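You operate a simulated robot arm through the tools that you are given. There is no shell and no other tool.

Carry out the task below with a simulated robot arm. There is one attempt and no reset: what you move stays moved.

TASK
Connect both welding leads and switch the welder on at 30 amps.
Fine: welder off before the leads go in; red plug in EARTH, black plug in TORCH, each twisted home.

Only the result counts: the job must be done as asked and must still hold three seconds after the hand-in. Knocking over, shifting, dropping, spilling or breaking anything else fails it.

THE ROBOT
A 6-joint arm with a three-finger gripper, fixed in place. Base frame: the origin is on the floor under the middle of its stand, x ahead of it, y to its left, z up. Lengths are in m, angles in rad, forces in N, time in s.
It reaches about 1.213 m from its shoulder. Its first joint turns from -2.897 to 2.897 rad. Payload 4.89 kg.
The tool frame sits at the grasp point between the pads (the TCP): z along the fingers, y along the line on which they close. The tips reach 0.03 m beyond it. The gripper opens to 0.164 m; its body begins 0.125 m behind the TCP.
Orientation is told as [roll, pitch, yaw] about the base's x, y, z axes, in that order, counted from this pose: with the fingers straight down and closing along the base's y, the tool's x points along the base's -x, its y along +y and its z along -z.

THE INTERFACE
- The arm moves only by the tool jog_arm. Its argument "increments" is a list of rows, each a list of 7 numbers: the shift along the tool's x, y, z in m, then the turn, a rotation vector about the tool's x, y, z in rad, then the finger opening in m, from 0 to 0.164. In form: [[x, y, z, rx, ry, rz, hand], ...]. A call has 1 to 20 rows; each row shifts and turns the commanded pose from where the row before left it, along the tool's axes as they then stand. A row lasts 0.2 s, in which the tool goes at most 0.05 m and 0.15 rad; a call with a longer step from one row to the next is refused whole, and so is a gripper value outside its range. A pose out of reach is approached as far as the arm can. The call stops where the force on the tool passes 40 N (or 10 N more than at its start, if that is more) or the arm is blocked; 0.2 s more then pass. The fingers move at their own pace (about 0.108 m/s each) and stop on an object; they squeeze with about 25 N. The grip force told is the motor's: it shows also when the fingers shut on nothing. Time passes only in rows, and 0.2 s behind the last, so rows that do not move let the fingers close. The reply holds the time, the measured pose of the TCP, the force on the tool along the base axes, the opening and the grip force, in the units named above and with some noise, with the torque about the TCP (base axes, N m) and any sound that the robot's microphone picked up.
- Cameras (640 x 400 px; columns grow to the right, rows downward): "scene" is fixed at [0.0507, -0.5105, 1.3398]; the picture's right is [0.64, -0.77, 0.00], its down [-0.24, -0.20, -0.95] and it looks along [0.73, 0.61, -0.32] (base axes); focal length 327 px, centre (320, 200). "wrist" rides on the gripper at [0.076, -0.002, -0.152] in the tool frame; the picture's right is [0.02, 1.00, 0.00], its down [-0.88, 0.02, -0.47] and it looks along [-0.47, 0.01, 0.88] (tool axes); focal length 247 px, centre (320, 200). There is no depth. A picture from a camera that has moved, and an enlarged one, comes with that camera's place and axes in the base frame and with its lens. The place of the scene camera against the robot may be out by one fixed shift of up to 0.012 m in any direction.
- camera(camera): a new picture of that camera. It takes no simulated time.
- move_column(by): moves the trunk up (or, below 0, down) by that many m; the arm rides with it, the base frame stays. It gives what a move gives, with no picture.
- close_up(camera, box): a new picture of the part [left, top, right, bottom] of that camera's present view, enlarged. It takes no simulated time.
- hand_in(): hands the job in; it is judged then, once.

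Nothing tells you positions but the pictures and the camera data. Unless the task says otherwise, let go and move clear before handing in.

The tools are called after "Call:" as name(argument=value, ...) on one line, values as JSON. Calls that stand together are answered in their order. jog_arm: Moves the arm, as the interface text tells. Its arguments: {"type":"object","properties":{"increments":{"type":"array","items":{"type":"array","items":{"type":"number"}}}},"required":["increments"]} The other tools are called the same way: move_column (by) moves the trunk up or down; camera (camera) takes a picture; close_up (camera, box) takes an enlarged picture of a part of a camera's view; hand_in () hands the job in.

At the start:

```text
time: 0.0
tool_pos: [0.578, 0.3669, 1.1188]
tcp_rot: [-0.001, 0.0, 0.0]
contact_force: [0.8, 0.3, 0.0]
ft_torque: [-0.02, 0.0, -0.02]
width: 0.1641
finger_force: 0.1
trunk travel left (down, up): [-0.175, 0.215]
```

scene: 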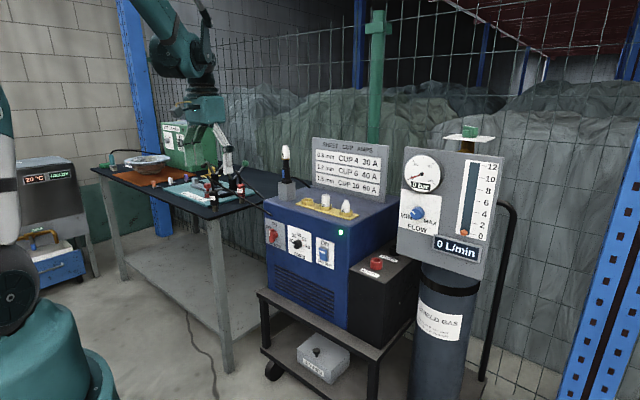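
wrist: 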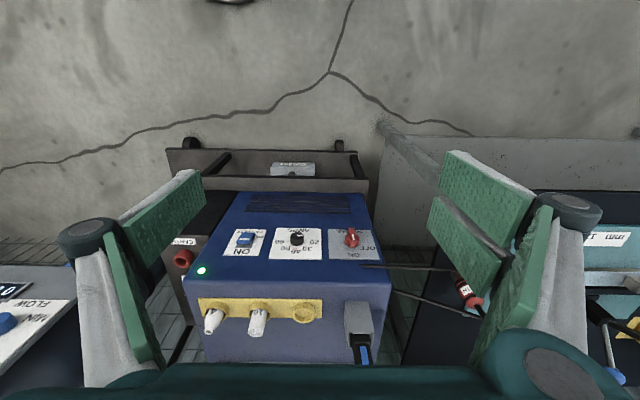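

I see a blue welder on a cart with a front panel (red knob, dial, blue switch), and a table with leads to its left. I'll take close-up pictures first to identify the sockets, plugs, and controls.

Call:
close_up(camera="scene", box=[250, 180, 420, 290])

Call:
close_up(camera="scene", box=[90, 100, 290, 225])

Call:
close_up(camera="scene", box=[250, 270, 420, 390])

Call:
close_up(camera="wrist", box=[160, 180, 400, 330])

Call:
close_up(camera="wrist", box=[360, 200, 640, 375])

```text
3.64 times, centred on (335, 235) of scene
camera zoom: at [0.0507, -0.5105, 1.3398], right [0.64, -0.77, 0.0], down [-0.24, -0.2, -0.95], along [0.73, 0.61, -0.32], focal length 1191 px, centre (266, 73)
```

zoom: 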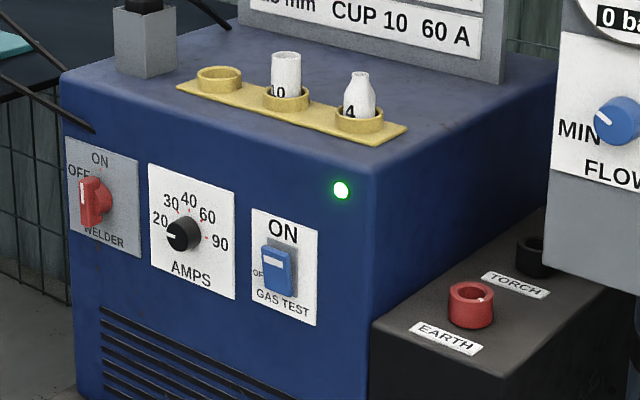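

```text
3.20 times, centred on (190, 162) of scene
camera zoom: at [0.0507, -0.5105, 1.3398], right [0.64, -0.77, 0.0], down [-0.24, -0.2, -0.95], along [0.73, 0.61, -0.32], focal length 1048 px, centre (736, 320)
```

zoom: 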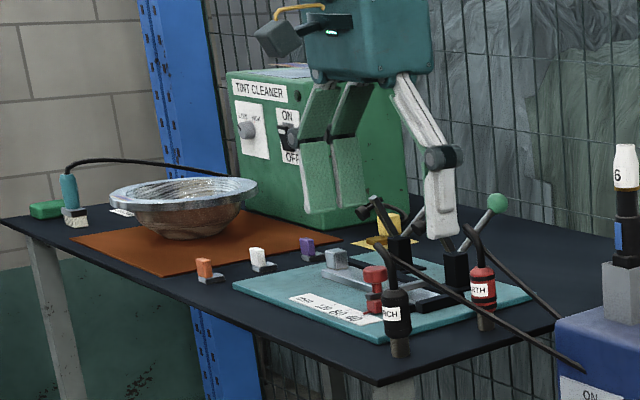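

```text
3.33 times, centred on (335, 330) of scene
camera zoom: at [0.0507, -0.5105, 1.3398], right [0.64, -0.77, 0.0], down [-0.24, -0.2, -0.95], along [0.73, 0.61, -0.32], focal length 1091 px, centre (270, -233)
```

zoom: 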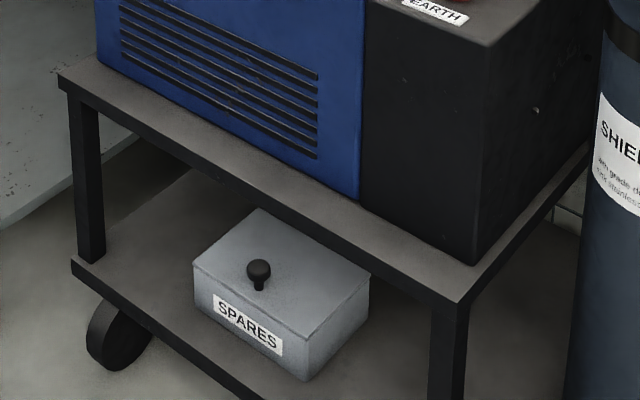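

```text
2.67 times, centred on (280, 255) of wrist
camera zoom: at [0.5006, 0.3654, 1.2705], right [-0.02, 1.0, 0.0], down [0.88, 0.02, 0.47], along [0.47, 0.01, -0.88], focal length 659 px, centre (427, 53)
```

zoom: 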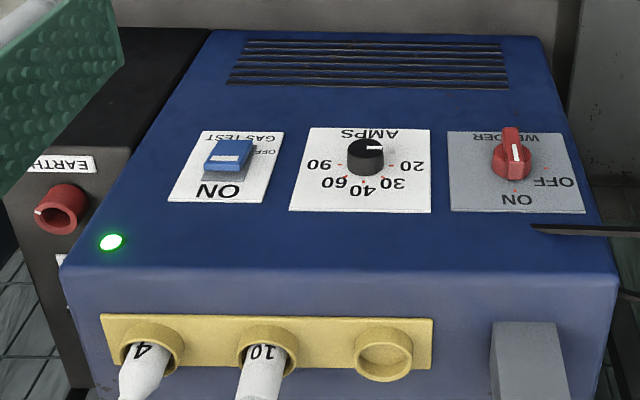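

```text
2.29 times, centred on (500, 288) of wrist
camera zoom: at [0.5006, 0.3654, 1.2705], right [-0.02, 1.0, 0.0], down [0.88, 0.02, 0.47], along [0.47, 0.01, -0.88], focal length 564 px, centre (-91, 0)
```

zoom: 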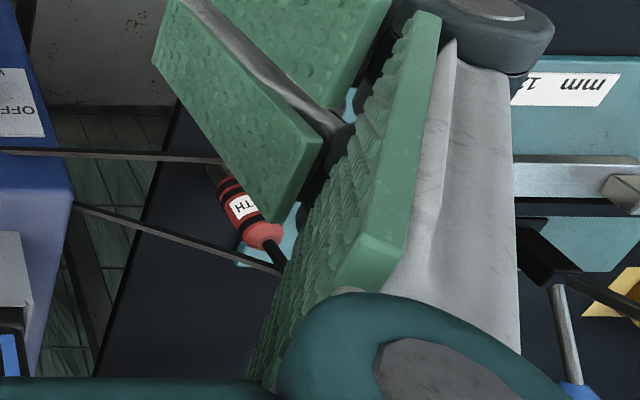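

The welder panel faces the robot at about x≈0.87, with the sockets on top of the black box at about (0.95, 0.0) and the plugs on the table at about (0.76–0.89, 0.66). I'll move above the table for a better view of the plugs.

Call:
jog_arm(increments=[[0.015, 0.045, -0.02, 0, 0, 0, 0.164], [0.015, 0.045, -0.02, 0, 0, 0, 0.164], [0.015, 0.045, -0.02, 0, 0, 0, 0.164], [0.015, 0.045, -0.02, 0, 0, 0, 0.164], [0.015, 0.045, -0.02, 0, 0, 0, 0.164], [0.015, 0.045, -0.02, 0, 0, 0, 0.164], [0, 0, 0, 0, 0, 0, 0.164]])

Call:
camera(camera="wrist")

Call:
camera(camera="scene")

```text
refused: row 1 steps farther than a row can; nothing moved
```

```text
taken
camera wrist: at [0.5006, 0.3654, 1.2705], right [-0.02, 1.0, 0.0], down [0.88, 0.02, 0.47], along [0.47, 0.01, -0.88], focal length 247 px, centre (320, 200)
```

wrist: 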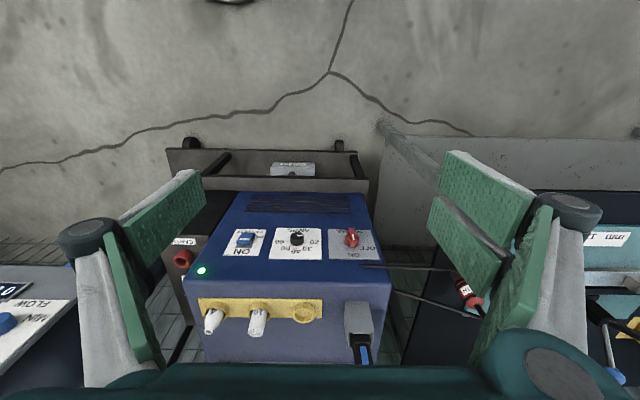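

```text
taken
```

scene: 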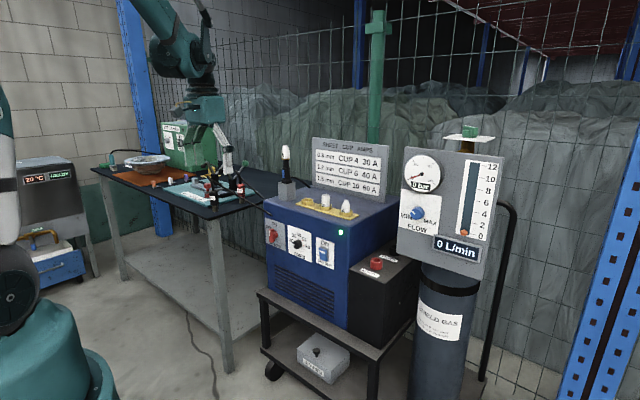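

The step was a little too long. I'll repeat with shorter steps.

Call:
jog_arm(increments=[[0.013, 0.04, -0.018, 0, 0, 0, 0.164], [0.013, 0.04, -0.018, 0, 0, 0, 0.164], [0.013, 0.04, -0.018, 0, 0, 0, 0.164], [0.013, 0.04, -0.018, 0, 0, 0, 0.164], [0.013, 0.04, -0.018, 0, 0, 0, 0.164], [0.013, 0.04, -0.018, 0, 0, 0, 0.164], [0, 0, 0, 0, 0, 0, 0.164]])

Call:
camera(camera="wrist")

Call:
camera(camera="scene")

```text
time: 1.6
tool_pos: [0.498, 0.6086, 1.2281]
tcp_rot: [0.001, -0.001, 0.0]
contact_force: [1.4, 0.6, -1.0]
ft_torque: [-0.06, 0.04, -0.02]
width: 0.164
finger_force: 0.1
trunk travel left (down, up): [-0.175, 0.215]
```

```text
taken
camera wrist: at [0.4215, 0.608, 1.3788], right [-0.02, 1.0, 0.0], down [0.88, 0.02, 0.47], along [0.47, 0.01, -0.88], focal length 247 px, centre (320, 200)
```

wrist: 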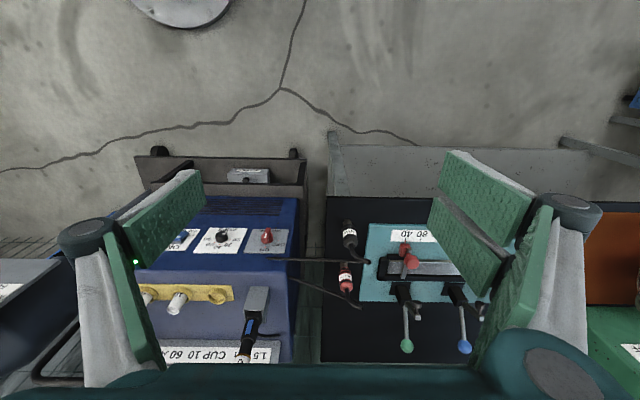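

```text
taken
```

scene: 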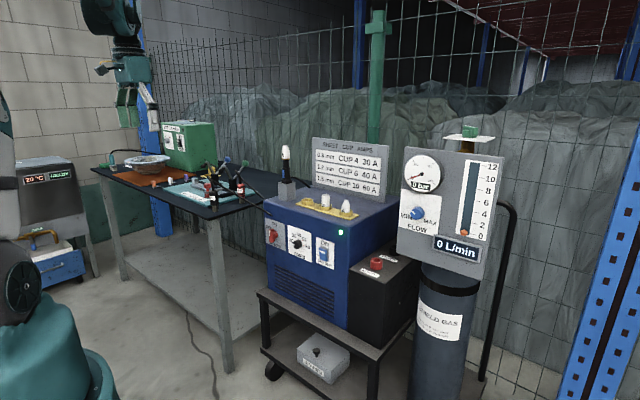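

Call:
close_up(camera="wrist", box=[310, 190, 470, 320])

Call:
close_up(camera="scene", box=[160, 150, 280, 225])

Call:
close_up(camera="scene", box=[255, 215, 345, 275])

Call:
close_up(camera="scene", box=[340, 240, 420, 290])

Call:
close_up(camera="wrist", box=[160, 200, 310, 300])

```text
3.08 times, centred on (390, 255) of wrist
camera zoom: at [0.4215, 0.608, 1.3788], right [-0.02, 1.0, 0.0], down [0.88, 0.02, 0.47], along [0.47, 0.01, -0.88], focal length 760 px, centre (105, 31)
```

zoom: 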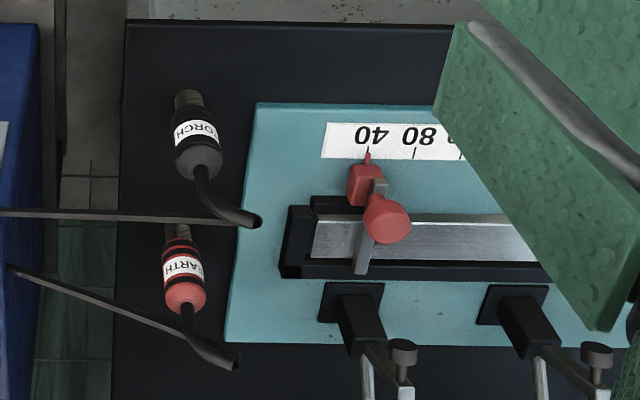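

```text
5.33 times, centred on (220, 188) of scene
camera zoom: at [0.0507, -0.5105, 1.3398], right [0.64, -0.77, 0.0], down [-0.24, -0.2, -0.95], along [0.73, 0.61, -0.32], focal length 1746 px, centre (853, 267)
```

zoom: 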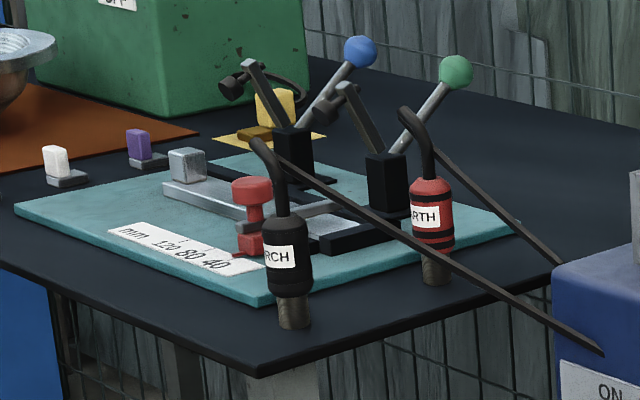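

```text
6.67 times, centred on (300, 245) of scene
camera zoom: at [0.0507, -0.5105, 1.3398], right [0.64, -0.77, 0.0], down [-0.24, -0.2, -0.95], along [0.73, 0.61, -0.32], focal length 2183 px, centre (453, -100)
```

zoom: 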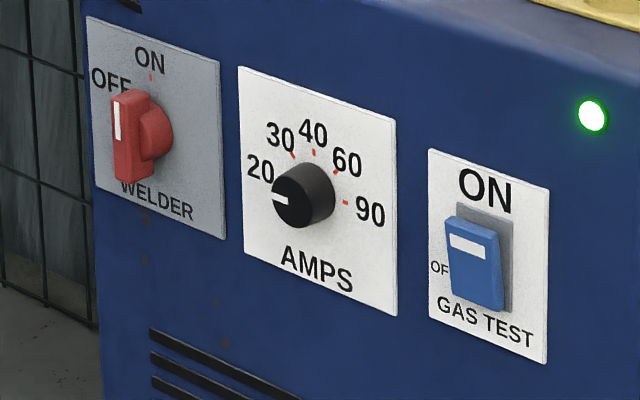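

```text
8.00 times, centred on (380, 265) of scene
camera zoom: at [0.0507, -0.5105, 1.3398], right [0.64, -0.77, 0.0], down [-0.24, -0.2, -0.95], along [0.73, 0.61, -0.32], focal length 2620 px, centre (-160, -320)
```

zoom: 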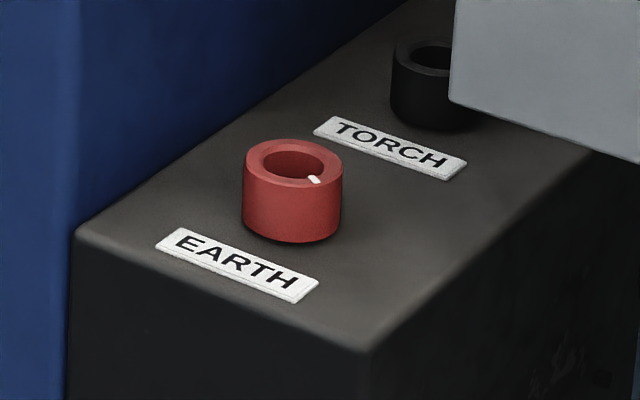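

```text
4.00 times, centred on (235, 250) of wrist
camera zoom: at [0.4215, 0.608, 1.3788], right [-0.02, 1.0, 0.0], down [0.88, 0.02, 0.47], along [0.47, 0.01, -0.88], focal length 988 px, centre (660, 0)
```

zoom: 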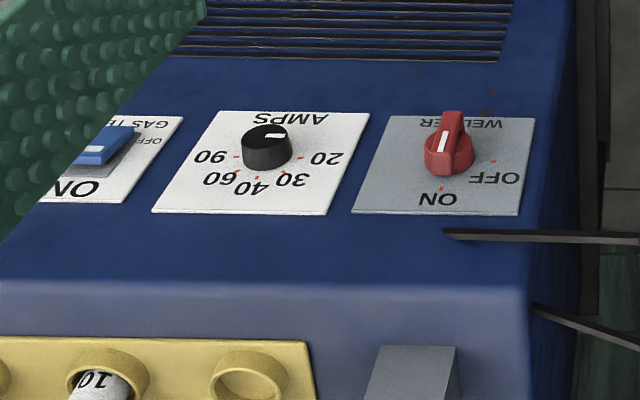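

The welder is currently ON (green lamp, red knob pointing to ON), the amps dial is at 20, and the plugs stand upright on the table. Next I'll look at the sockets from above.

Call:
jog_arm(increments=[[-0.016, -0.046, 0, 0, 0, 0, 0.164], [-0.016, -0.046, 0, 0, 0, 0, 0.164], [-0.016, -0.046, 0, 0, 0, 0, 0.164], [-0.016, -0.046, 0, 0, 0, 0, 0.164], [-0.016, -0.046, 0, 0, 0, 0, 0.164], [-0.016, -0.046, 0, 0, 0, 0, 0.164], [-0.016, -0.046, 0, 0, 0, 0, 0.164], [-0.016, -0.046, 0, 0, 0, 0, 0.164], [-0.016, -0.046, 0, 0, 0, 0, 0.164], [-0.016, -0.046, 0, 0, 0, 0, 0.164], [-0.016, -0.046, 0, 0, 0, 0, 0.164], [-0.016, -0.046, 0, 0, 0, 0, 0.164], [0, 0, 0, 0, 0, 0, 0.164]])

Call:
camera(camera="wrist")

Call:
camera(camera="scene")

```text
time: 4.4
tool_pos: [0.6923, 0.0529, 1.2293]
tcp_rot: [-0.001, 0.002, -0.001]
contact_force: [0.2, -0.1, 0.3]
ft_torque: [0.05, 0.03, 0.0]
width: 0.1642
finger_force: 0.1
trunk travel left (down, up): [-0.175, 0.215]
```

```text
taken
camera wrist: at [0.6155, 0.0522, 1.3784], right [-0.02, 1.0, 0.0], down [0.88, 0.02, 0.47], along [0.47, 0.01, -0.88], focal length 247 px, centre (320, 200)
```

wrist: 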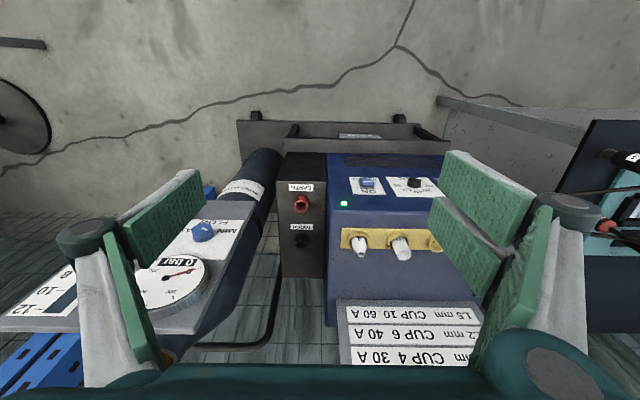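

```text
taken
```

scene: 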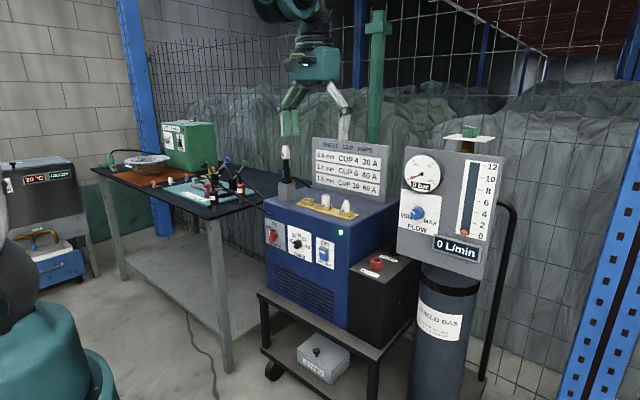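

Call:
close_up(camera="wrist", box=[250, 150, 350, 290])

Call:
close_up(camera="wrist", box=[180, 150, 480, 360])

```text
2.86 times, centred on (300, 220) of wrist
camera zoom: at [0.6155, 0.0522, 1.3784], right [-0.02, 1.0, 0.0], down [0.88, 0.02, 0.47], along [0.47, 0.01, -0.88], focal length 706 px, centre (377, 143)
```

zoom: 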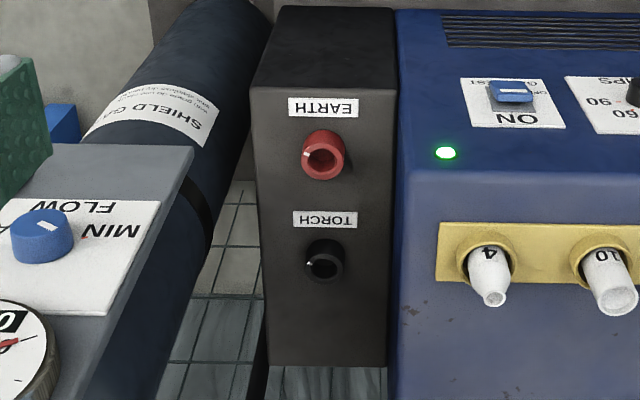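

```text
1.90 times, centred on (330, 255) of wrist
camera zoom: at [0.6155, 0.0522, 1.3784], right [-0.02, 1.0, 0.0], down [0.88, 0.02, 0.47], along [0.47, 0.01, -0.88], focal length 470 px, centre (301, 95)
```

zoom: 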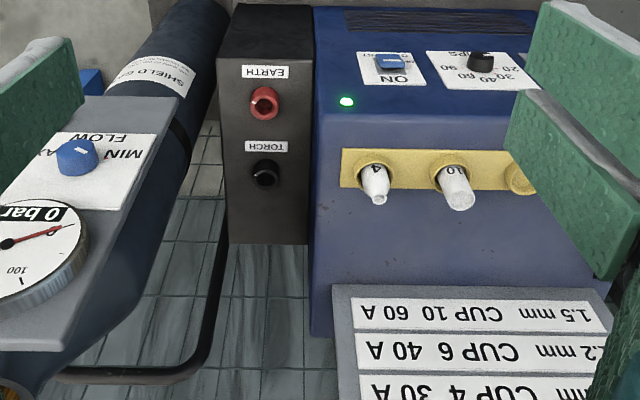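

I estimate the EARTH socket at about (0.96, 0.005, 0.76) and the TORCH socket at about (1.095, 0.005, 0.76), with the plugs at about (0.915, 0.687) red and (0.771, 0.688) black. I'll zoom in hard for alignment marks on the plugs and sockets.

Call:
close_up(camera="scene", box=[200, 170, 232, 215])

Call:
close_up(camera="scene", box=[228, 165, 256, 205])

Call:
close_up(camera="wrist", box=[280, 185, 330, 255])

Call:
close_up(camera="wrist", box=[570, 130, 640, 260])

Call:
close_up(camera="scene", box=[262, 217, 318, 257])

```text
8.89 times, centred on (216, 192) of scene
camera zoom: at [0.0507, -0.5105, 1.3398], right [0.64, -0.77, 0.0], down [-0.24, -0.2, -0.95], along [0.73, 0.61, -0.32], focal length 2910 px, centre (1244, 267)
```

zoom: 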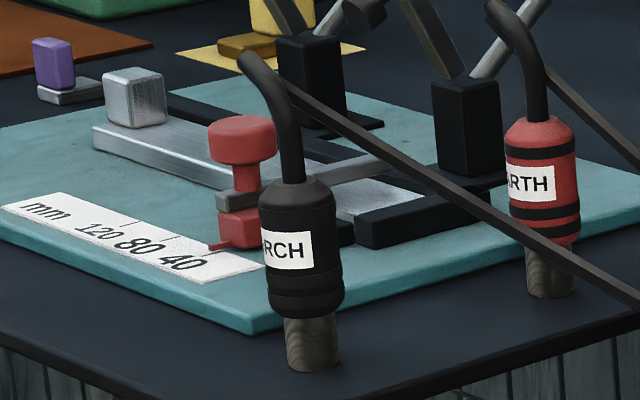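

```text
10.00 times, centred on (242, 185) of scene
camera zoom: at [0.0507, -0.5105, 1.3398], right [0.64, -0.77, 0.0], down [-0.24, -0.2, -0.95], along [0.73, 0.61, -0.32], focal length 3274 px, centre (1100, 350)
```

zoom: 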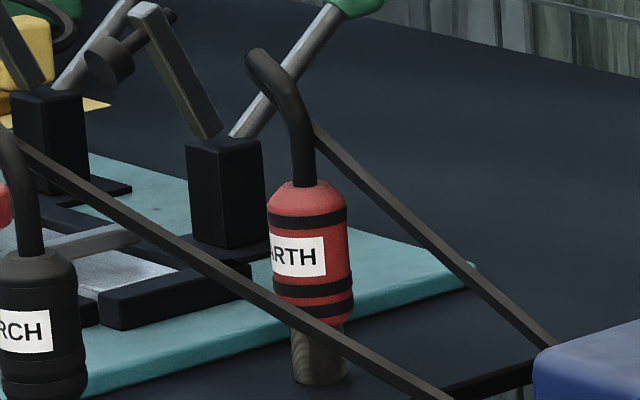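

```text
5.71 times, centred on (305, 220) of wrist
camera zoom: at [0.6155, 0.0522, 1.3784], right [-0.02, 1.0, 0.0], down [0.88, 0.02, 0.47], along [0.47, 0.01, -0.88], focal length 1411 px, centre (406, 86)
```

zoom: 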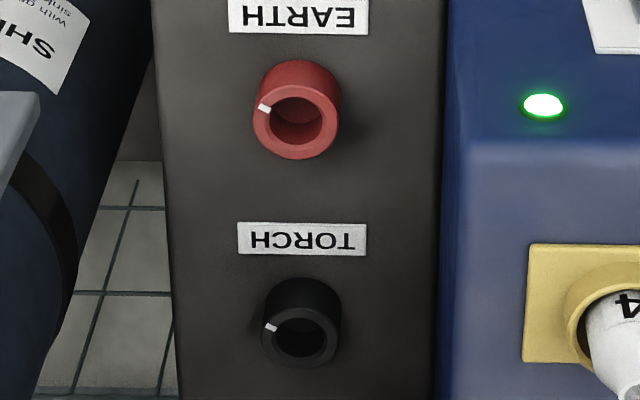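

```text
3.08 times, centred on (605, 195) of wrist
camera zoom: at [0.6155, 0.0522, 1.3784], right [-0.02, 1.0, 0.0], down [0.88, 0.02, 0.47], along [0.47, 0.01, -0.88], focal length 760 px, centre (-557, 215)
```

zoom: 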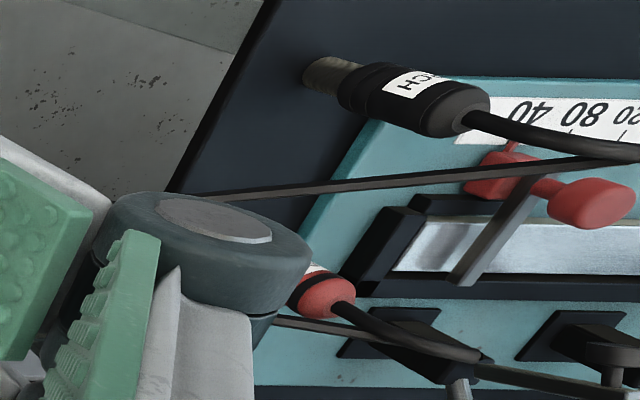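

```text
10.00 times, centred on (290, 237) of scene
camera zoom: at [0.0507, -0.5105, 1.3398], right [0.64, -0.77, 0.0], down [-0.24, -0.2, -0.95], along [0.73, 0.61, -0.32], focal length 3274 px, centre (620, -170)
```

zoom: 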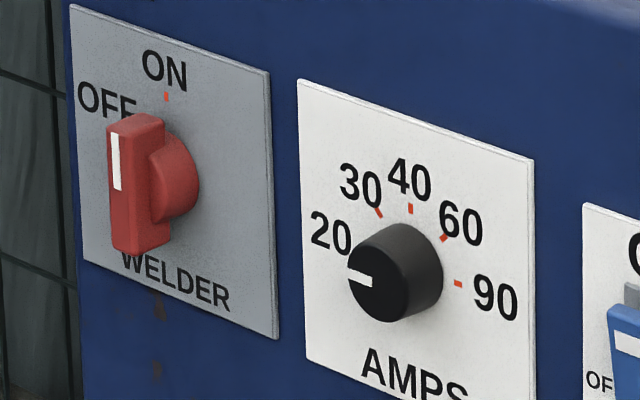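

The knob is at ON, so it goes to OFF first. I'll move back in front of the panel and pitch the gripper to horizontal, fingers pointing at the panel.

Call:
jog_arm(increments=[[0.019, 0.04, 0.013, 0, 0, 0, 0.164], [0.019, 0.04, 0.013, 0, 0, 0, 0.164], [0.019, 0.04, 0.013, 0, 0, 0, 0.164], [0.019, 0.04, 0.013, 0, 0, 0, 0.164], [0.019, 0.04, 0.013, 0, 0, 0, 0.164], [0.019, 0.04, 0.013, 0, 0, 0, 0.164], [0.019, 0.04, 0.013, 0, 0, 0, 0.164], [0.019, 0.04, 0.013, 0, 0, 0, 0.164], [0.019, 0.04, 0.013, 0, 0, 0, 0.164], [0.019, 0.04, 0.013, 0, 0, 0, 0.164], [0, 0, 0, 0, 0, 0, 0.12]])

Call:
jog_arm(increments=[[0, 0, 0, 0, -0.14, 0, 0.12], [0, 0, 0, 0, -0.14, 0, 0.12], [0, 0, 0, 0, -0.14, 0, 0.12], [0, 0, 0, 0, -0.14, 0, 0.12], [0, 0, 0, 0, -0.14, 0, 0.12], [0, 0, 0, 0, -0.14, 0, 0.12], [0, 0, 0, 0, -0.14, 0, 0.12], [0, 0, 0, 0, -0.14, 0, 0.12], [0, 0, 0, 0, -0.14, 0, 0.12], [0, 0, 0, 0, -0.14, 0, 0.12], [0, 0, 0, 0, -0.14, 0, 0.12], [0, 0, 0, 0, -0.03, 0, 0.12], [0, 0, 0, 0, 0, 0, 0.12]])

Call:
camera(camera="wrist")

Call:
camera(camera="scene")

```text
time: 6.8
tool_pos: [0.5005, 0.4571, 1.0964]
tcp_rot: [-0.001, 0.001, 0.0]
contact_force: [0.1, -0.6, 0.1]
ft_torque: [-0.04, 0.04, 0.02]
width: 0.1201
finger_force: 0.0
trunk travel left (down, up): [-0.175, 0.215]
```

```text
time: 9.6
tool_pos: [0.5046, 0.4651, 1.12]
tcp_rot: [0.006, -1.567, -0.012]
contact_force: [0.6, -0.3, -0.1]
ft_torque: [0.01, -0.02, -0.04]
width: 0.12
finger_force: 0.0
out of reach, approached as far as the arm can: row 11, 12
trunk travel left (down, up): [-0.175, 0.215]
```

```text
taken
camera wrist: at [0.3528, 0.4642, 1.0425], right [0.0, 1.0, -0.02], down [-0.47, 0.02, 0.88], along [0.88, 0.01, 0.47], focal length 247 px, centre (320, 200)
```

wrist: 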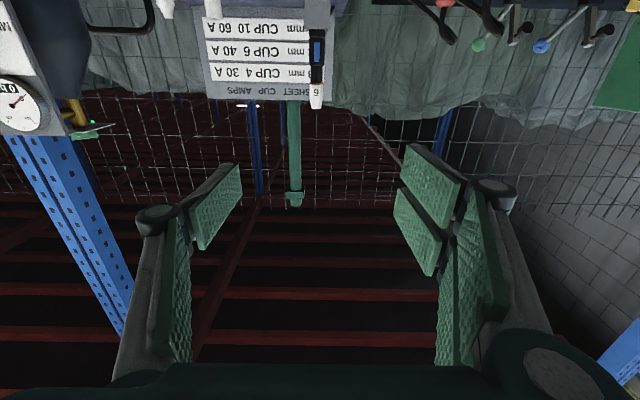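

```text
taken
```

scene: 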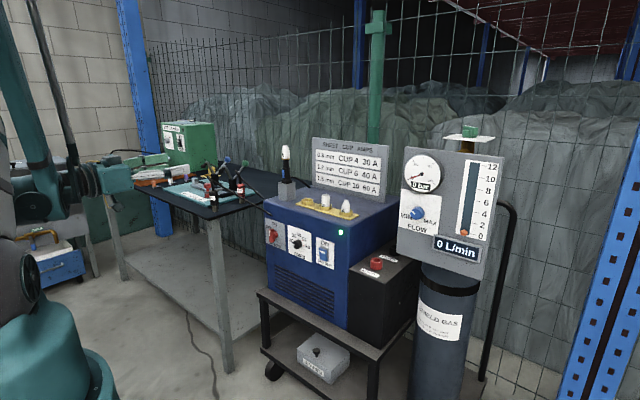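

The gripper is horizontal now. I'll advance and lower in front of the panel to view the red knob.

Call:
jog_arm(increments=[[0.03, -0.002, 0.024, 0, 0, 0, 0.12], [0.03, -0.002, 0.024, 0, 0, 0, 0.12], [0.03, -0.002, 0.024, 0, 0, 0, 0.12], [0.03, -0.002, 0.024, 0, 0, 0, 0.12], [0.03, -0.002, 0.024, 0, 0, 0, 0.12], [0.03, -0.002, 0.024, 0, 0, 0, 0.12], [0.03, -0.002, 0.024, 0, 0, 0, 0.12], [0.03, -0.002, 0.024, 0, 0, 0, 0.12], [0.03, 0, 0, 0, 0, 0, 0.12], [0, 0, 0, 0, 0, 0, 0.12]])

Call:
camera(camera="wrist")

Call:
camera(camera="scene")

```text
time: 11.8
tool_pos: [0.7489, 0.5323, 0.9752]
tcp_rot: [-0.023, -1.566, 0.021]
contact_force: [0.5, 0.3, -1.4]
ft_torque: [-0.02, -0.01, -0.02]
width: 0.1202
finger_force: 0.2
out of reach, approached as far as the arm can: row 1, 2, 3, 4, 5, 6, 7, 8, 9
trunk travel left (down, up): [-0.175, 0.215]
```

```text
taken
camera wrist: at [0.5964, 0.5318, 0.8969], right [0.0, 1.0, -0.02], down [-0.47, 0.02, 0.88], along [0.88, 0.01, 0.47], focal length 247 px, centre (320, 200)
```

wrist: 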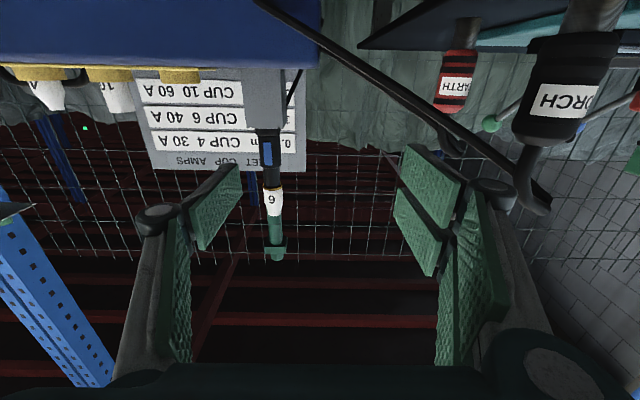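

```text
taken
```

scene: 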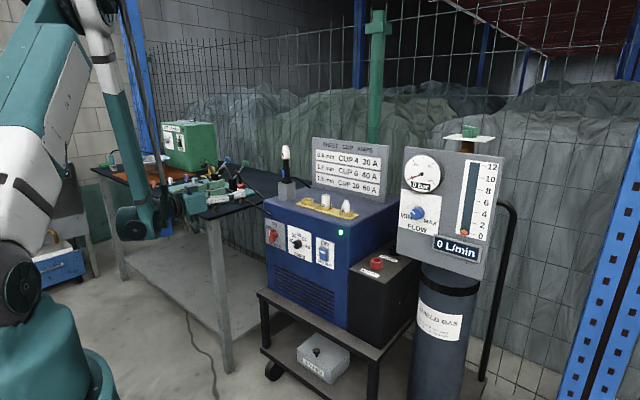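

The arm was too folded to take that pose and it drifted toward the table edge, though nothing was touched. Raising the trunk moves the shoulder away and should give the arm room, so I'll do that next.

Call:
move_column(by=0.2)

Call:
camera(camera="scene")

Call:
camera(camera="wrist")

```text
time: 14.0
tool_pos: [0.7493, 0.533, 1.1752]
tcp_rot: [-0.024, -1.568, 0.023]
contact_force: [-0.9, 0.5, 0.4]
ft_torque: [-0.02, 0.01, 0.01]
width: 0.1198
finger_force: 0.0
trunk travel left (down, up): [-0.375, 0.015]
```

```text
taken
```

scene: 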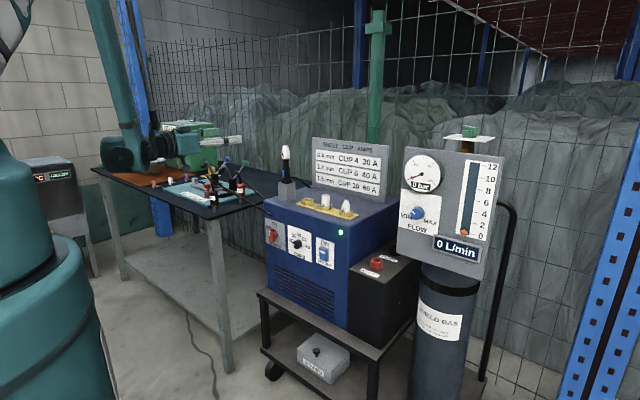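

```text
taken
camera wrist: at [0.5961, 0.5318, 1.097], right [0.0, 1.0, -0.02], down [-0.47, 0.02, 0.88], along [0.88, 0.01, 0.47], focal length 247 px, centre (320, 200)
```

wrist: 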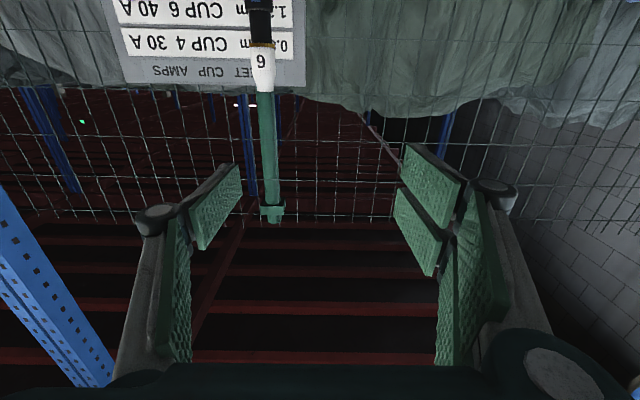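

The trunk is up and the gripper is clear above everything. I'll make a small test move to see where the commanded pose stands.

Call:
jog_arm(increments=[[-0.01, -0.01, 0, 0, 0, 0, 0.12], [0, 0, 0, 0, 0, 0, 0.12]])

```text
time: 14.6
tool_pos: [0.7483, 0.5224, 1.1845]
tcp_rot: [0.034, -1.567, -0.037]
contact_force: [-0.1, -0.6, 0.3]
ft_torque: [0.03, 0.0, 0.05]
width: 0.1198
finger_force: 0.0
trunk travel left (down, up): [-0.375, 0.015]
```

The commanded pose now matches the measured one. I'll move over in front of the red knob, still high up, and check reachability as I go down.

Call:
jog_arm(increments=[[0.03, -0.017, -0.002, 0, 0, 0, 0.12], [0.03, -0.017, -0.002, 0, 0, 0, 0.12], [0.03, -0.017, -0.002, 0, 0, 0, 0.12], [0.03, -0.017, -0.002, 0, 0, 0, 0.12], [0.03, 0, -0.002, 0, 0, 0, 0.12], [0, 0, 0, 0, 0, 0, 0.12]])

Call:
camera(camera="wrist")

Call:
camera(camera="scene")

```text
time: 16.0
tool_pos: [0.8058, 0.5366, 1.1212]
tcp_rot: [-0.055, -1.565, 0.051]
contact_force: [1.3, -0.5, -0.8]
ft_torque: [0.01, -0.05, -0.04]
width: 0.12
finger_force: 0.0
out of reach, approached as far as the arm can: row 1, 2, 3, 4, 5
trunk travel left (down, up): [-0.375, 0.015]
```

```text
taken
camera wrist: at [0.6523, 0.5357, 1.0443], right [0.0, 1.0, -0.02], down [-0.47, 0.02, 0.88], along [0.88, 0.01, 0.47], focal length 247 px, centre (320, 200)
```

wrist: 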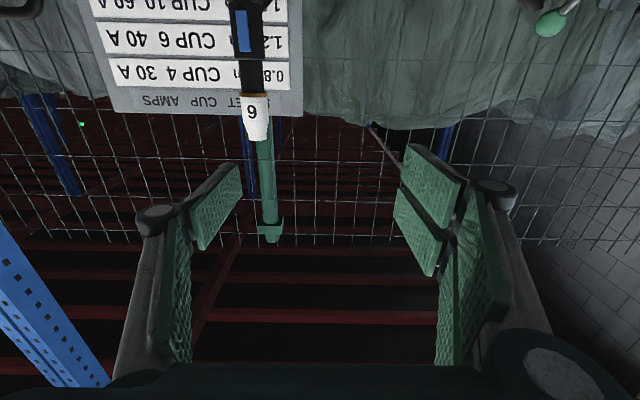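

```text
taken
```

scene: 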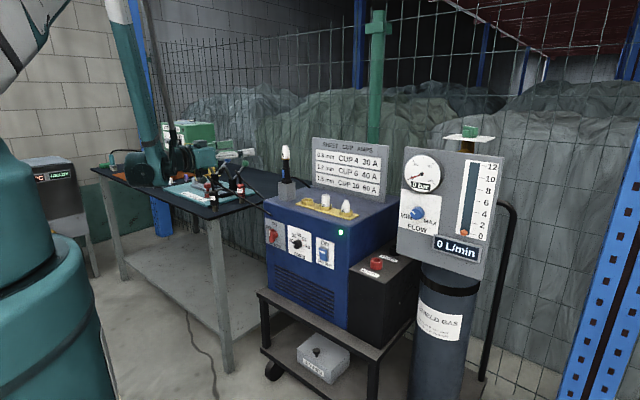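

The limit seems to be in the wrist pitch, when the forearm is steep and the gripper is fully horizontal. I'll tilt the gripper to about 30° below horizontal, retract, and then lower the trunk.

Call:
jog_arm(increments=[[0, 0, 0, 0, 0.14, 0, 0.12], [0, 0, 0, 0, 0.14, 0, 0.12], [0, 0, 0, 0, 0.14, 0, 0.12], [0, 0, 0, 0, 0.13, 0, 0.12], [0.0063, -0.031, -0.035, 0, 0, 0, 0.12], [0.0063, -0.031, -0.035, 0, 0, 0, 0.12], [0.0063, -0.031, -0.035, 0, 0, 0, 0.12], [0.0063, -0.031, -0.035, 0, 0, 0, 0.12], [0.0063, -0.031, -0.035, 0, 0, 0, 0.12], [0.0063, -0.031, -0.035, 0, 0, 0, 0.12], [0, 0, 0, 0, 0, 0, 0.12]])

Call:
camera(camera="scene")

```text
time: 18.4
tool_pos: [0.6048, 0.3504, 1.2016]
tcp_rot: [0.002, -1.02, -0.003]
contact_force: [-1.3, -1.3, 0.6]
ft_torque: [0.15, -0.03, 0.15]
width: 0.1202
finger_force: 0.0
trunk travel left (down, up): [-0.375, 0.015]
```

```text
taken
```

scene: 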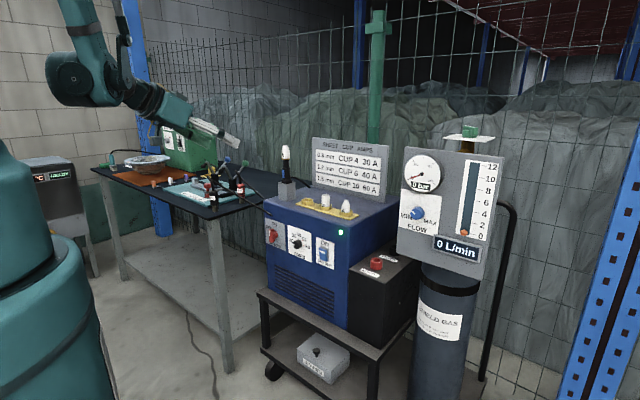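

Pose is good with a 32° downward tilt. Nothing is under the gripper here, so I'll lower the trunk.

Call:
move_column(by=-0.35)

Call:
camera(camera="wrist")

Call:
camera(camera="scene")

```text
time: 21.8
tool_pos: [0.6051, 0.3506, 0.851]
tcp_rot: [-0.001, -1.016, -0.002]
contact_force: [-0.2, -0.2, 0.2]
ft_torque: [0.0, 0.04, -0.01]
width: 0.1201
finger_force: 0.1
trunk travel left (down, up): [-0.025, 0.365]
```

```text
taken
camera wrist: at [0.4348, 0.3499, 0.8642], right [-0.01, 1.0, -0.02], down [0.06, 0.02, 1.0], along [1.0, 0.01, -0.06], focal length 247 px, centre (320, 200)
```

wrist: 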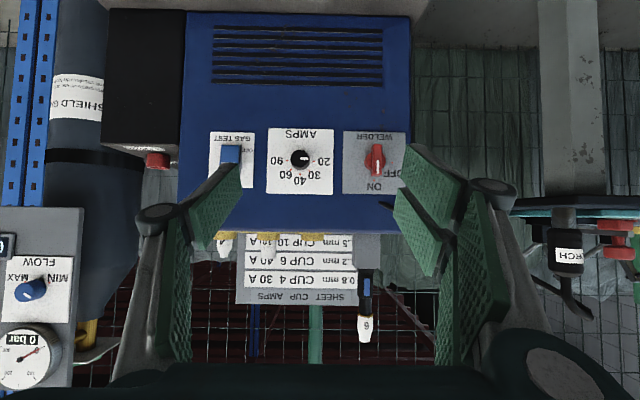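

```text
taken
```

scene: 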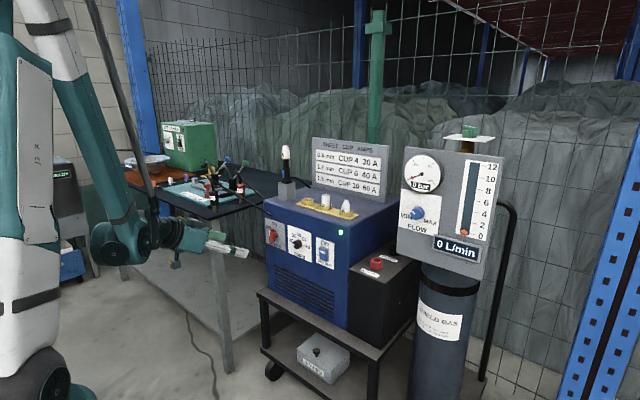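

This is a straight-on (upside-down) view of the panel. I'll zoom in to measure knob centres and the dial angle.

Call:
close_up(camera="wrist", box=[200, 115, 420, 205])

Call:
close_up(camera="wrist", box=[340, 125, 410, 200])

Call:
close_up(camera="wrist", box=[265, 125, 335, 200])

```text
2.91 times, centred on (310, 160) of wrist
camera zoom: at [0.4348, 0.3499, 0.8642], right [-0.01, 1.0, -0.02], down [0.06, 0.02, 1.0], along [1.0, 0.01, -0.06], focal length 718 px, centre (349, 316)
```

zoom: 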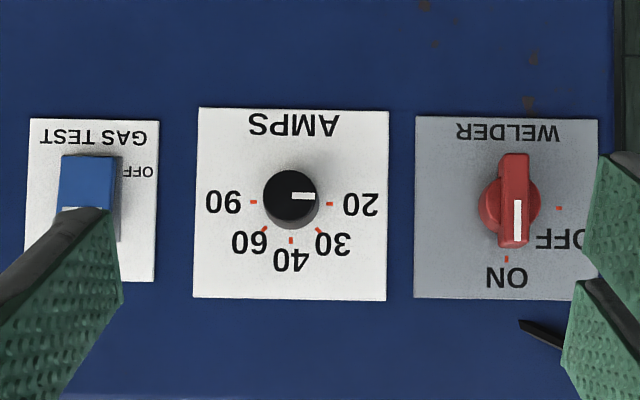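

```text
5.33 times, centred on (375, 162) of wrist
camera zoom: at [0.4348, 0.3499, 0.8642], right [-0.01, 1.0, -0.02], down [0.06, 0.02, 1.0], along [1.0, 0.01, -0.06], focal length 1317 px, centre (27, 400)
```

zoom: 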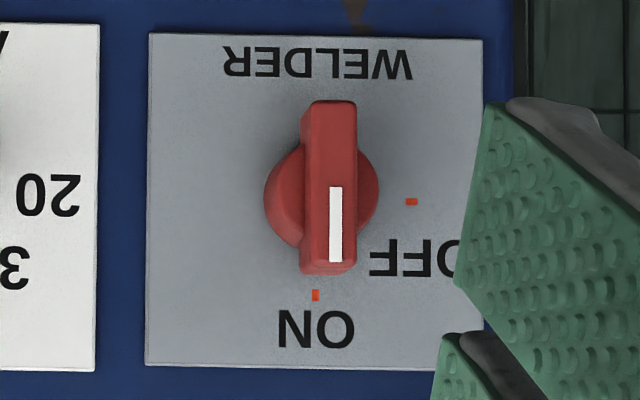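

```text
5.33 times, centred on (300, 162) of wrist
camera zoom: at [0.4348, 0.3499, 0.8642], right [-0.01, 1.0, -0.02], down [0.06, 0.02, 1.0], along [1.0, 0.01, -0.06], focal length 1317 px, centre (427, 400)
```

zoom: 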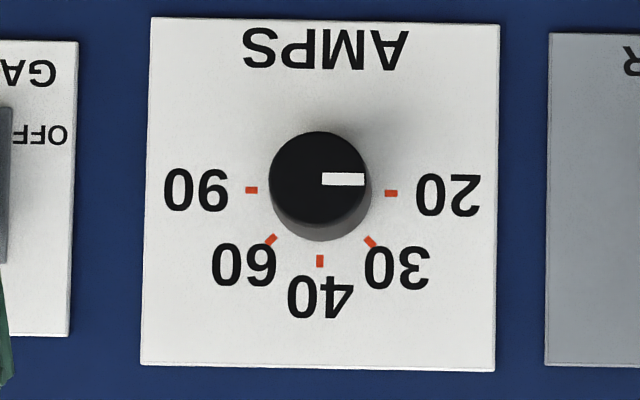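

From this view OFF is 90° counter-clockwise from ON, and 30 is 45° clockwise from 20. The red knob centre is at about (0.90, 0.456, 0.762) and the dial at about (0.90, 0.315, 0.762). I'll lower the trunk the last bit and move in front of the red knob.

Call:
jog_arm(increments=[[-0.0039, 0.0175, 0.0319, 0, 0, 0, 0.09], [-0.0039, 0.0175, 0.0319, 0, 0, 0, 0.09], [-0.0039, 0.0175, 0.0319, 0, 0, 0, 0.09], [-0.0039, 0.0175, 0.0319, 0, 0, 0, 0.09], [-0.0039, 0.0175, 0.0319, 0, 0, 0, 0.09], [-0.0039, 0.0175, 0.0319, 0, 0, 0, 0.09], [0, 0, 0, 0, 0, 0, 0.09]])

Call:
camera(camera="wrist")

```text
time: 23.4
tool_pos: [0.782, 0.4572, 0.7686]
tcp_rot: [0.0, -1.019, -0.004]
contact_force: [0.1, -0.2, 0.3]
ft_torque: [0.02, 0.03, 0.04]
width: 0.0897
finger_force: 0.1
trunk travel left (down, up): [-0.025, 0.365]
```

```text
taken
camera wrist: at [0.6118, 0.4561, 0.7829], right [-0.01, 1.0, -0.02], down [0.06, 0.02, 1.0], along [1.0, 0.01, -0.06], focal length 247 px, centre (320, 200)
```

wrist: 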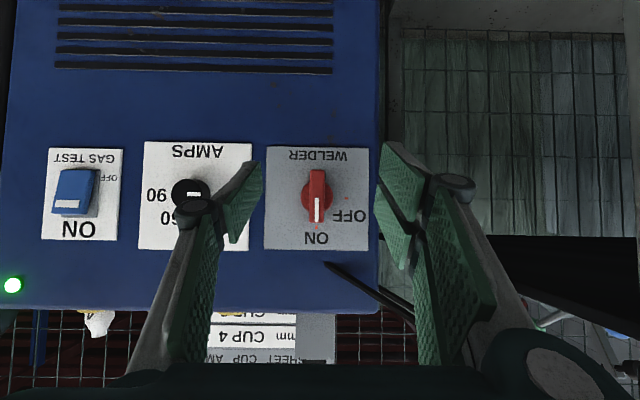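

Well aligned in front of the red knob. I'll flatten the tilt to roughly 12° below horizontal, if the arm can reach it.

Call:
jog_arm(increments=[[0, 0, 0, 0, -0.11, 0, 0.09], [0, 0, 0, 0, -0.11, 0, 0.09], [0, 0, 0, 0, -0.11, 0, 0.09], [0, 0, 0, 0, 0, 0, 0.09]])

Call:
camera(camera="wrist")

Call:
camera(camera="scene")

```text
time: 24.4
tool_pos: [0.7894, 0.4636, 0.7808]
tcp_rot: [0.0, -1.347, -0.004]
contact_force: [-0.6, -1.0, 0.0]
ft_torque: [0.0, 0.01, 0.02]
width: 0.09
finger_force: 0.0
out of reach, approached as far as the arm can: row 3
trunk travel left (down, up): [-0.025, 0.365]
```

```text
taken
camera wrist: at [0.6231, 0.4636, 0.7388], right [0.0, 1.0, -0.02], down [-0.27, 0.02, 0.96], along [0.96, 0.01, 0.27], focal length 247 px, centre (320, 200)
```

wrist: 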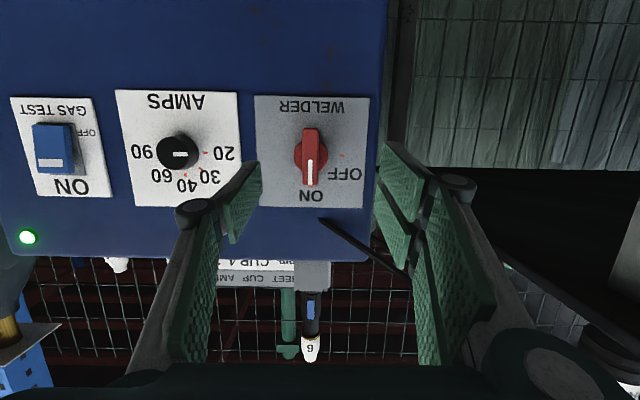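

```text
taken
```

scene: 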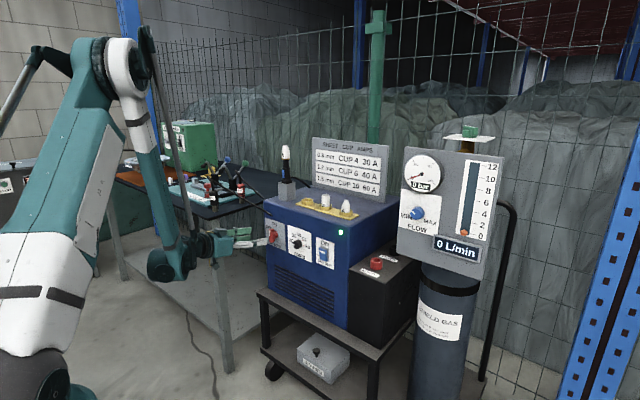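

I'm right at the limit here; moving forward relaxes it. I'll use the last bit of downward trunk travel, which also re-syncs the commanded pose.

Call:
move_column(by=-0.02)

Call:
jog_arm(increments=[[0, -0.003, 0.01, 0, 0.06, 0, 0.09], [0, -0.003, 0.01, 0, 0, 0, 0.09], [0, 0, 0, 0, 0, 0, 0.09]])

Call:
camera(camera="wrist")

```text
time: 25.1
tool_pos: [0.789, 0.4647, 0.7614]
tcp_rot: [-0.003, -1.345, -0.001]
contact_force: [0.6, 0.4, -0.5]
ft_torque: [0.03, 0.03, -0.01]
width: 0.0902
finger_force: 0.0
trunk travel left (down, up): [-0.005, 0.385]
```

```text
time: 25.9
tool_pos: [0.8069, 0.4587, 0.7557]
tcp_rot: [-0.002, -1.284, -0.002]
contact_force: [-0.2, 0.4, 0.0]
ft_torque: [0.03, 0.02, -0.03]
width: 0.0897
finger_force: 0.0
trunk travel left (down, up): [-0.005, 0.385]
```

```text
taken
camera wrist: at [0.6395, 0.4576, 0.7234], right [0.0, 1.0, -0.02], down [-0.21, 0.02, 0.98], along [0.98, 0.01, 0.21], focal length 247 px, centre (320, 200)
```

wrist: 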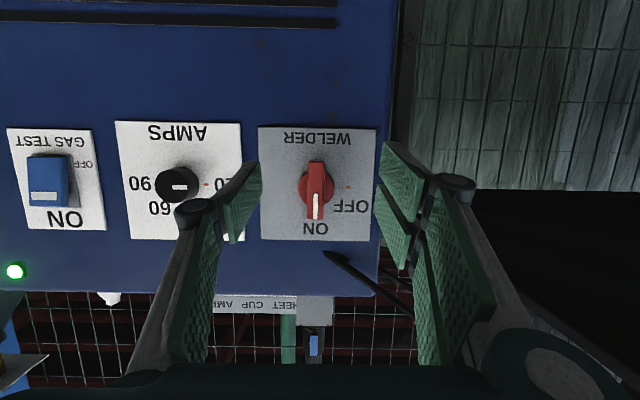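

Tilt is now about 16° and reachable. I'll move closer to the knob with the opening narrowed a little, then check alignment.

Call:
jog_arm(increments=[[-0.009, -0.0007, 0.009, 0, 0, 0, 0.07], [-0.009, -0.0007, 0.009, 0, 0, 0, 0.07], [-0.008, -0.0006, 0.009, 0, 0, 0, 0.07], [0, 0, 0, 0, 0, 0, 0.07]])

Call:
camera(camera="wrist")

Call:
close_up(camera="scene", box=[215, 205, 325, 275])

```text
time: 26.9
tool_pos: [0.8401, 0.4556, 0.7732]
tcp_rot: [0.001, -1.285, -0.005]
contact_force: [-0.4, -1.1, 0.7]
ft_torque: [-0.02, 0.0, -0.02]
width: 0.0701
finger_force: 0.1
trunk travel left (down, up): [-0.005, 0.385]
```

```text
taken
camera wrist: at [0.6723, 0.4554, 0.7409], right [0.0, 1.0, -0.02], down [-0.21, 0.02, 0.98], along [0.98, 0.01, 0.21], focal length 247 px, centre (320, 200)
```

wrist: 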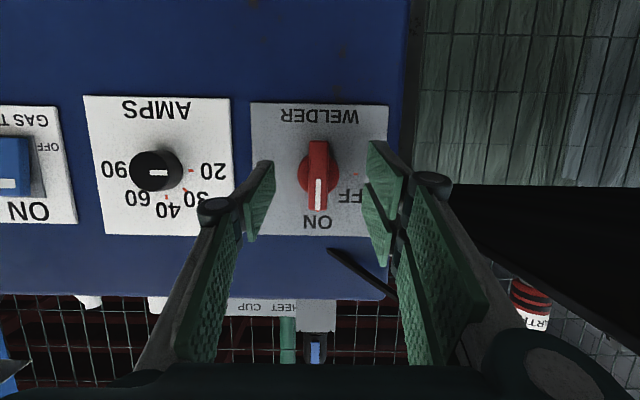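

```text
5.71 times, centred on (270, 240) of scene
camera zoom: at [0.0507, -0.5105, 1.3398], right [0.64, -0.77, 0.0], down [-0.24, -0.2, -0.95], along [0.73, 0.61, -0.32], focal length 1871 px, centre (606, -29)
```

zoom: 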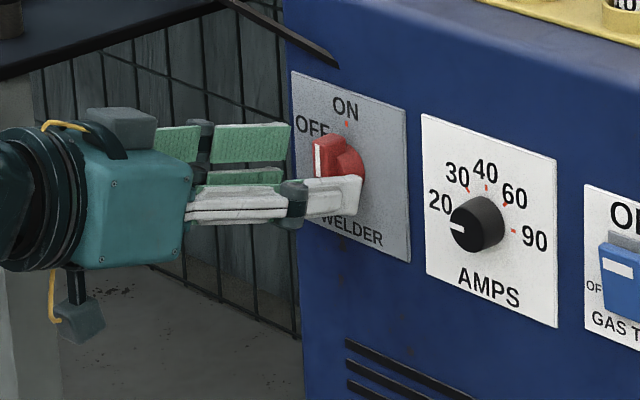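

The fingers straddle the bar well. I'll advance about 1 cm so the tips overlap the bar but not the disc behind it, then close.

Call:
jog_arm(increments=[[0, 0.0005, 0.0055, 0, 0, 0, 0.07], [0, 0.0005, 0.0055, 0, 0, 0, 0.07], [0, 0, 0, 0, 0, 0, 0.05], [0, 0, 0, 0, 0, 0, 0.03]])

Call:
camera(camera="wrist")

Call:
close_up(camera="scene", box=[215, 205, 325, 275])

```text
time: 27.9
tool_pos: [0.8528, 0.4541, 0.7697]
tcp_rot: [-0.003, -1.283, -0.006]
contact_force: [-3.7, -21.9, -2.2]
ft_torque: [-0.1, -0.03, -0.77]
width: 0.0375
finger_force: 44.6
trunk travel left (down, up): [-0.005, 0.385]
```

```text
taken
camera wrist: at [0.6837, 0.4545, 0.738], right [0.0, 1.0, -0.02], down [-0.21, 0.02, 0.98], along [0.98, 0.0, 0.21], focal length 247 px, centre (320, 200)
```

wrist: 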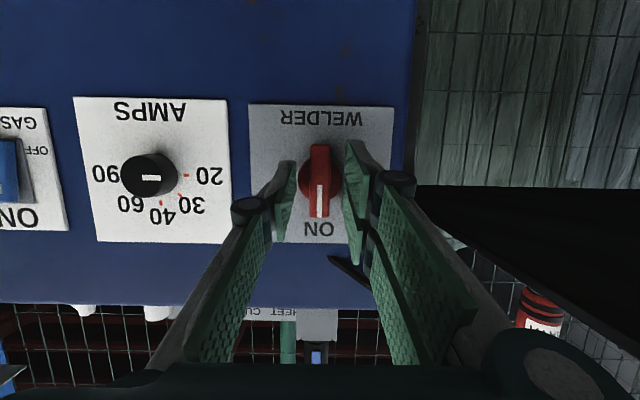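

```text
5.71 times, centred on (270, 240) of scene
camera zoom: at [0.0507, -0.5105, 1.3398], right [0.64, -0.77, 0.0], down [-0.24, -0.2, -0.95], along [0.73, 0.61, -0.32], focal length 1871 px, centre (606, -29)
```

zoom: 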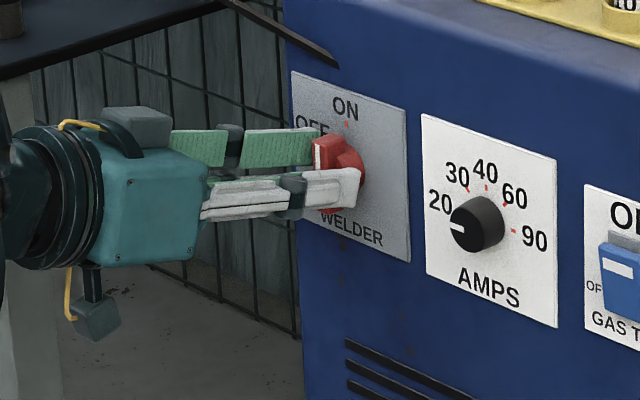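

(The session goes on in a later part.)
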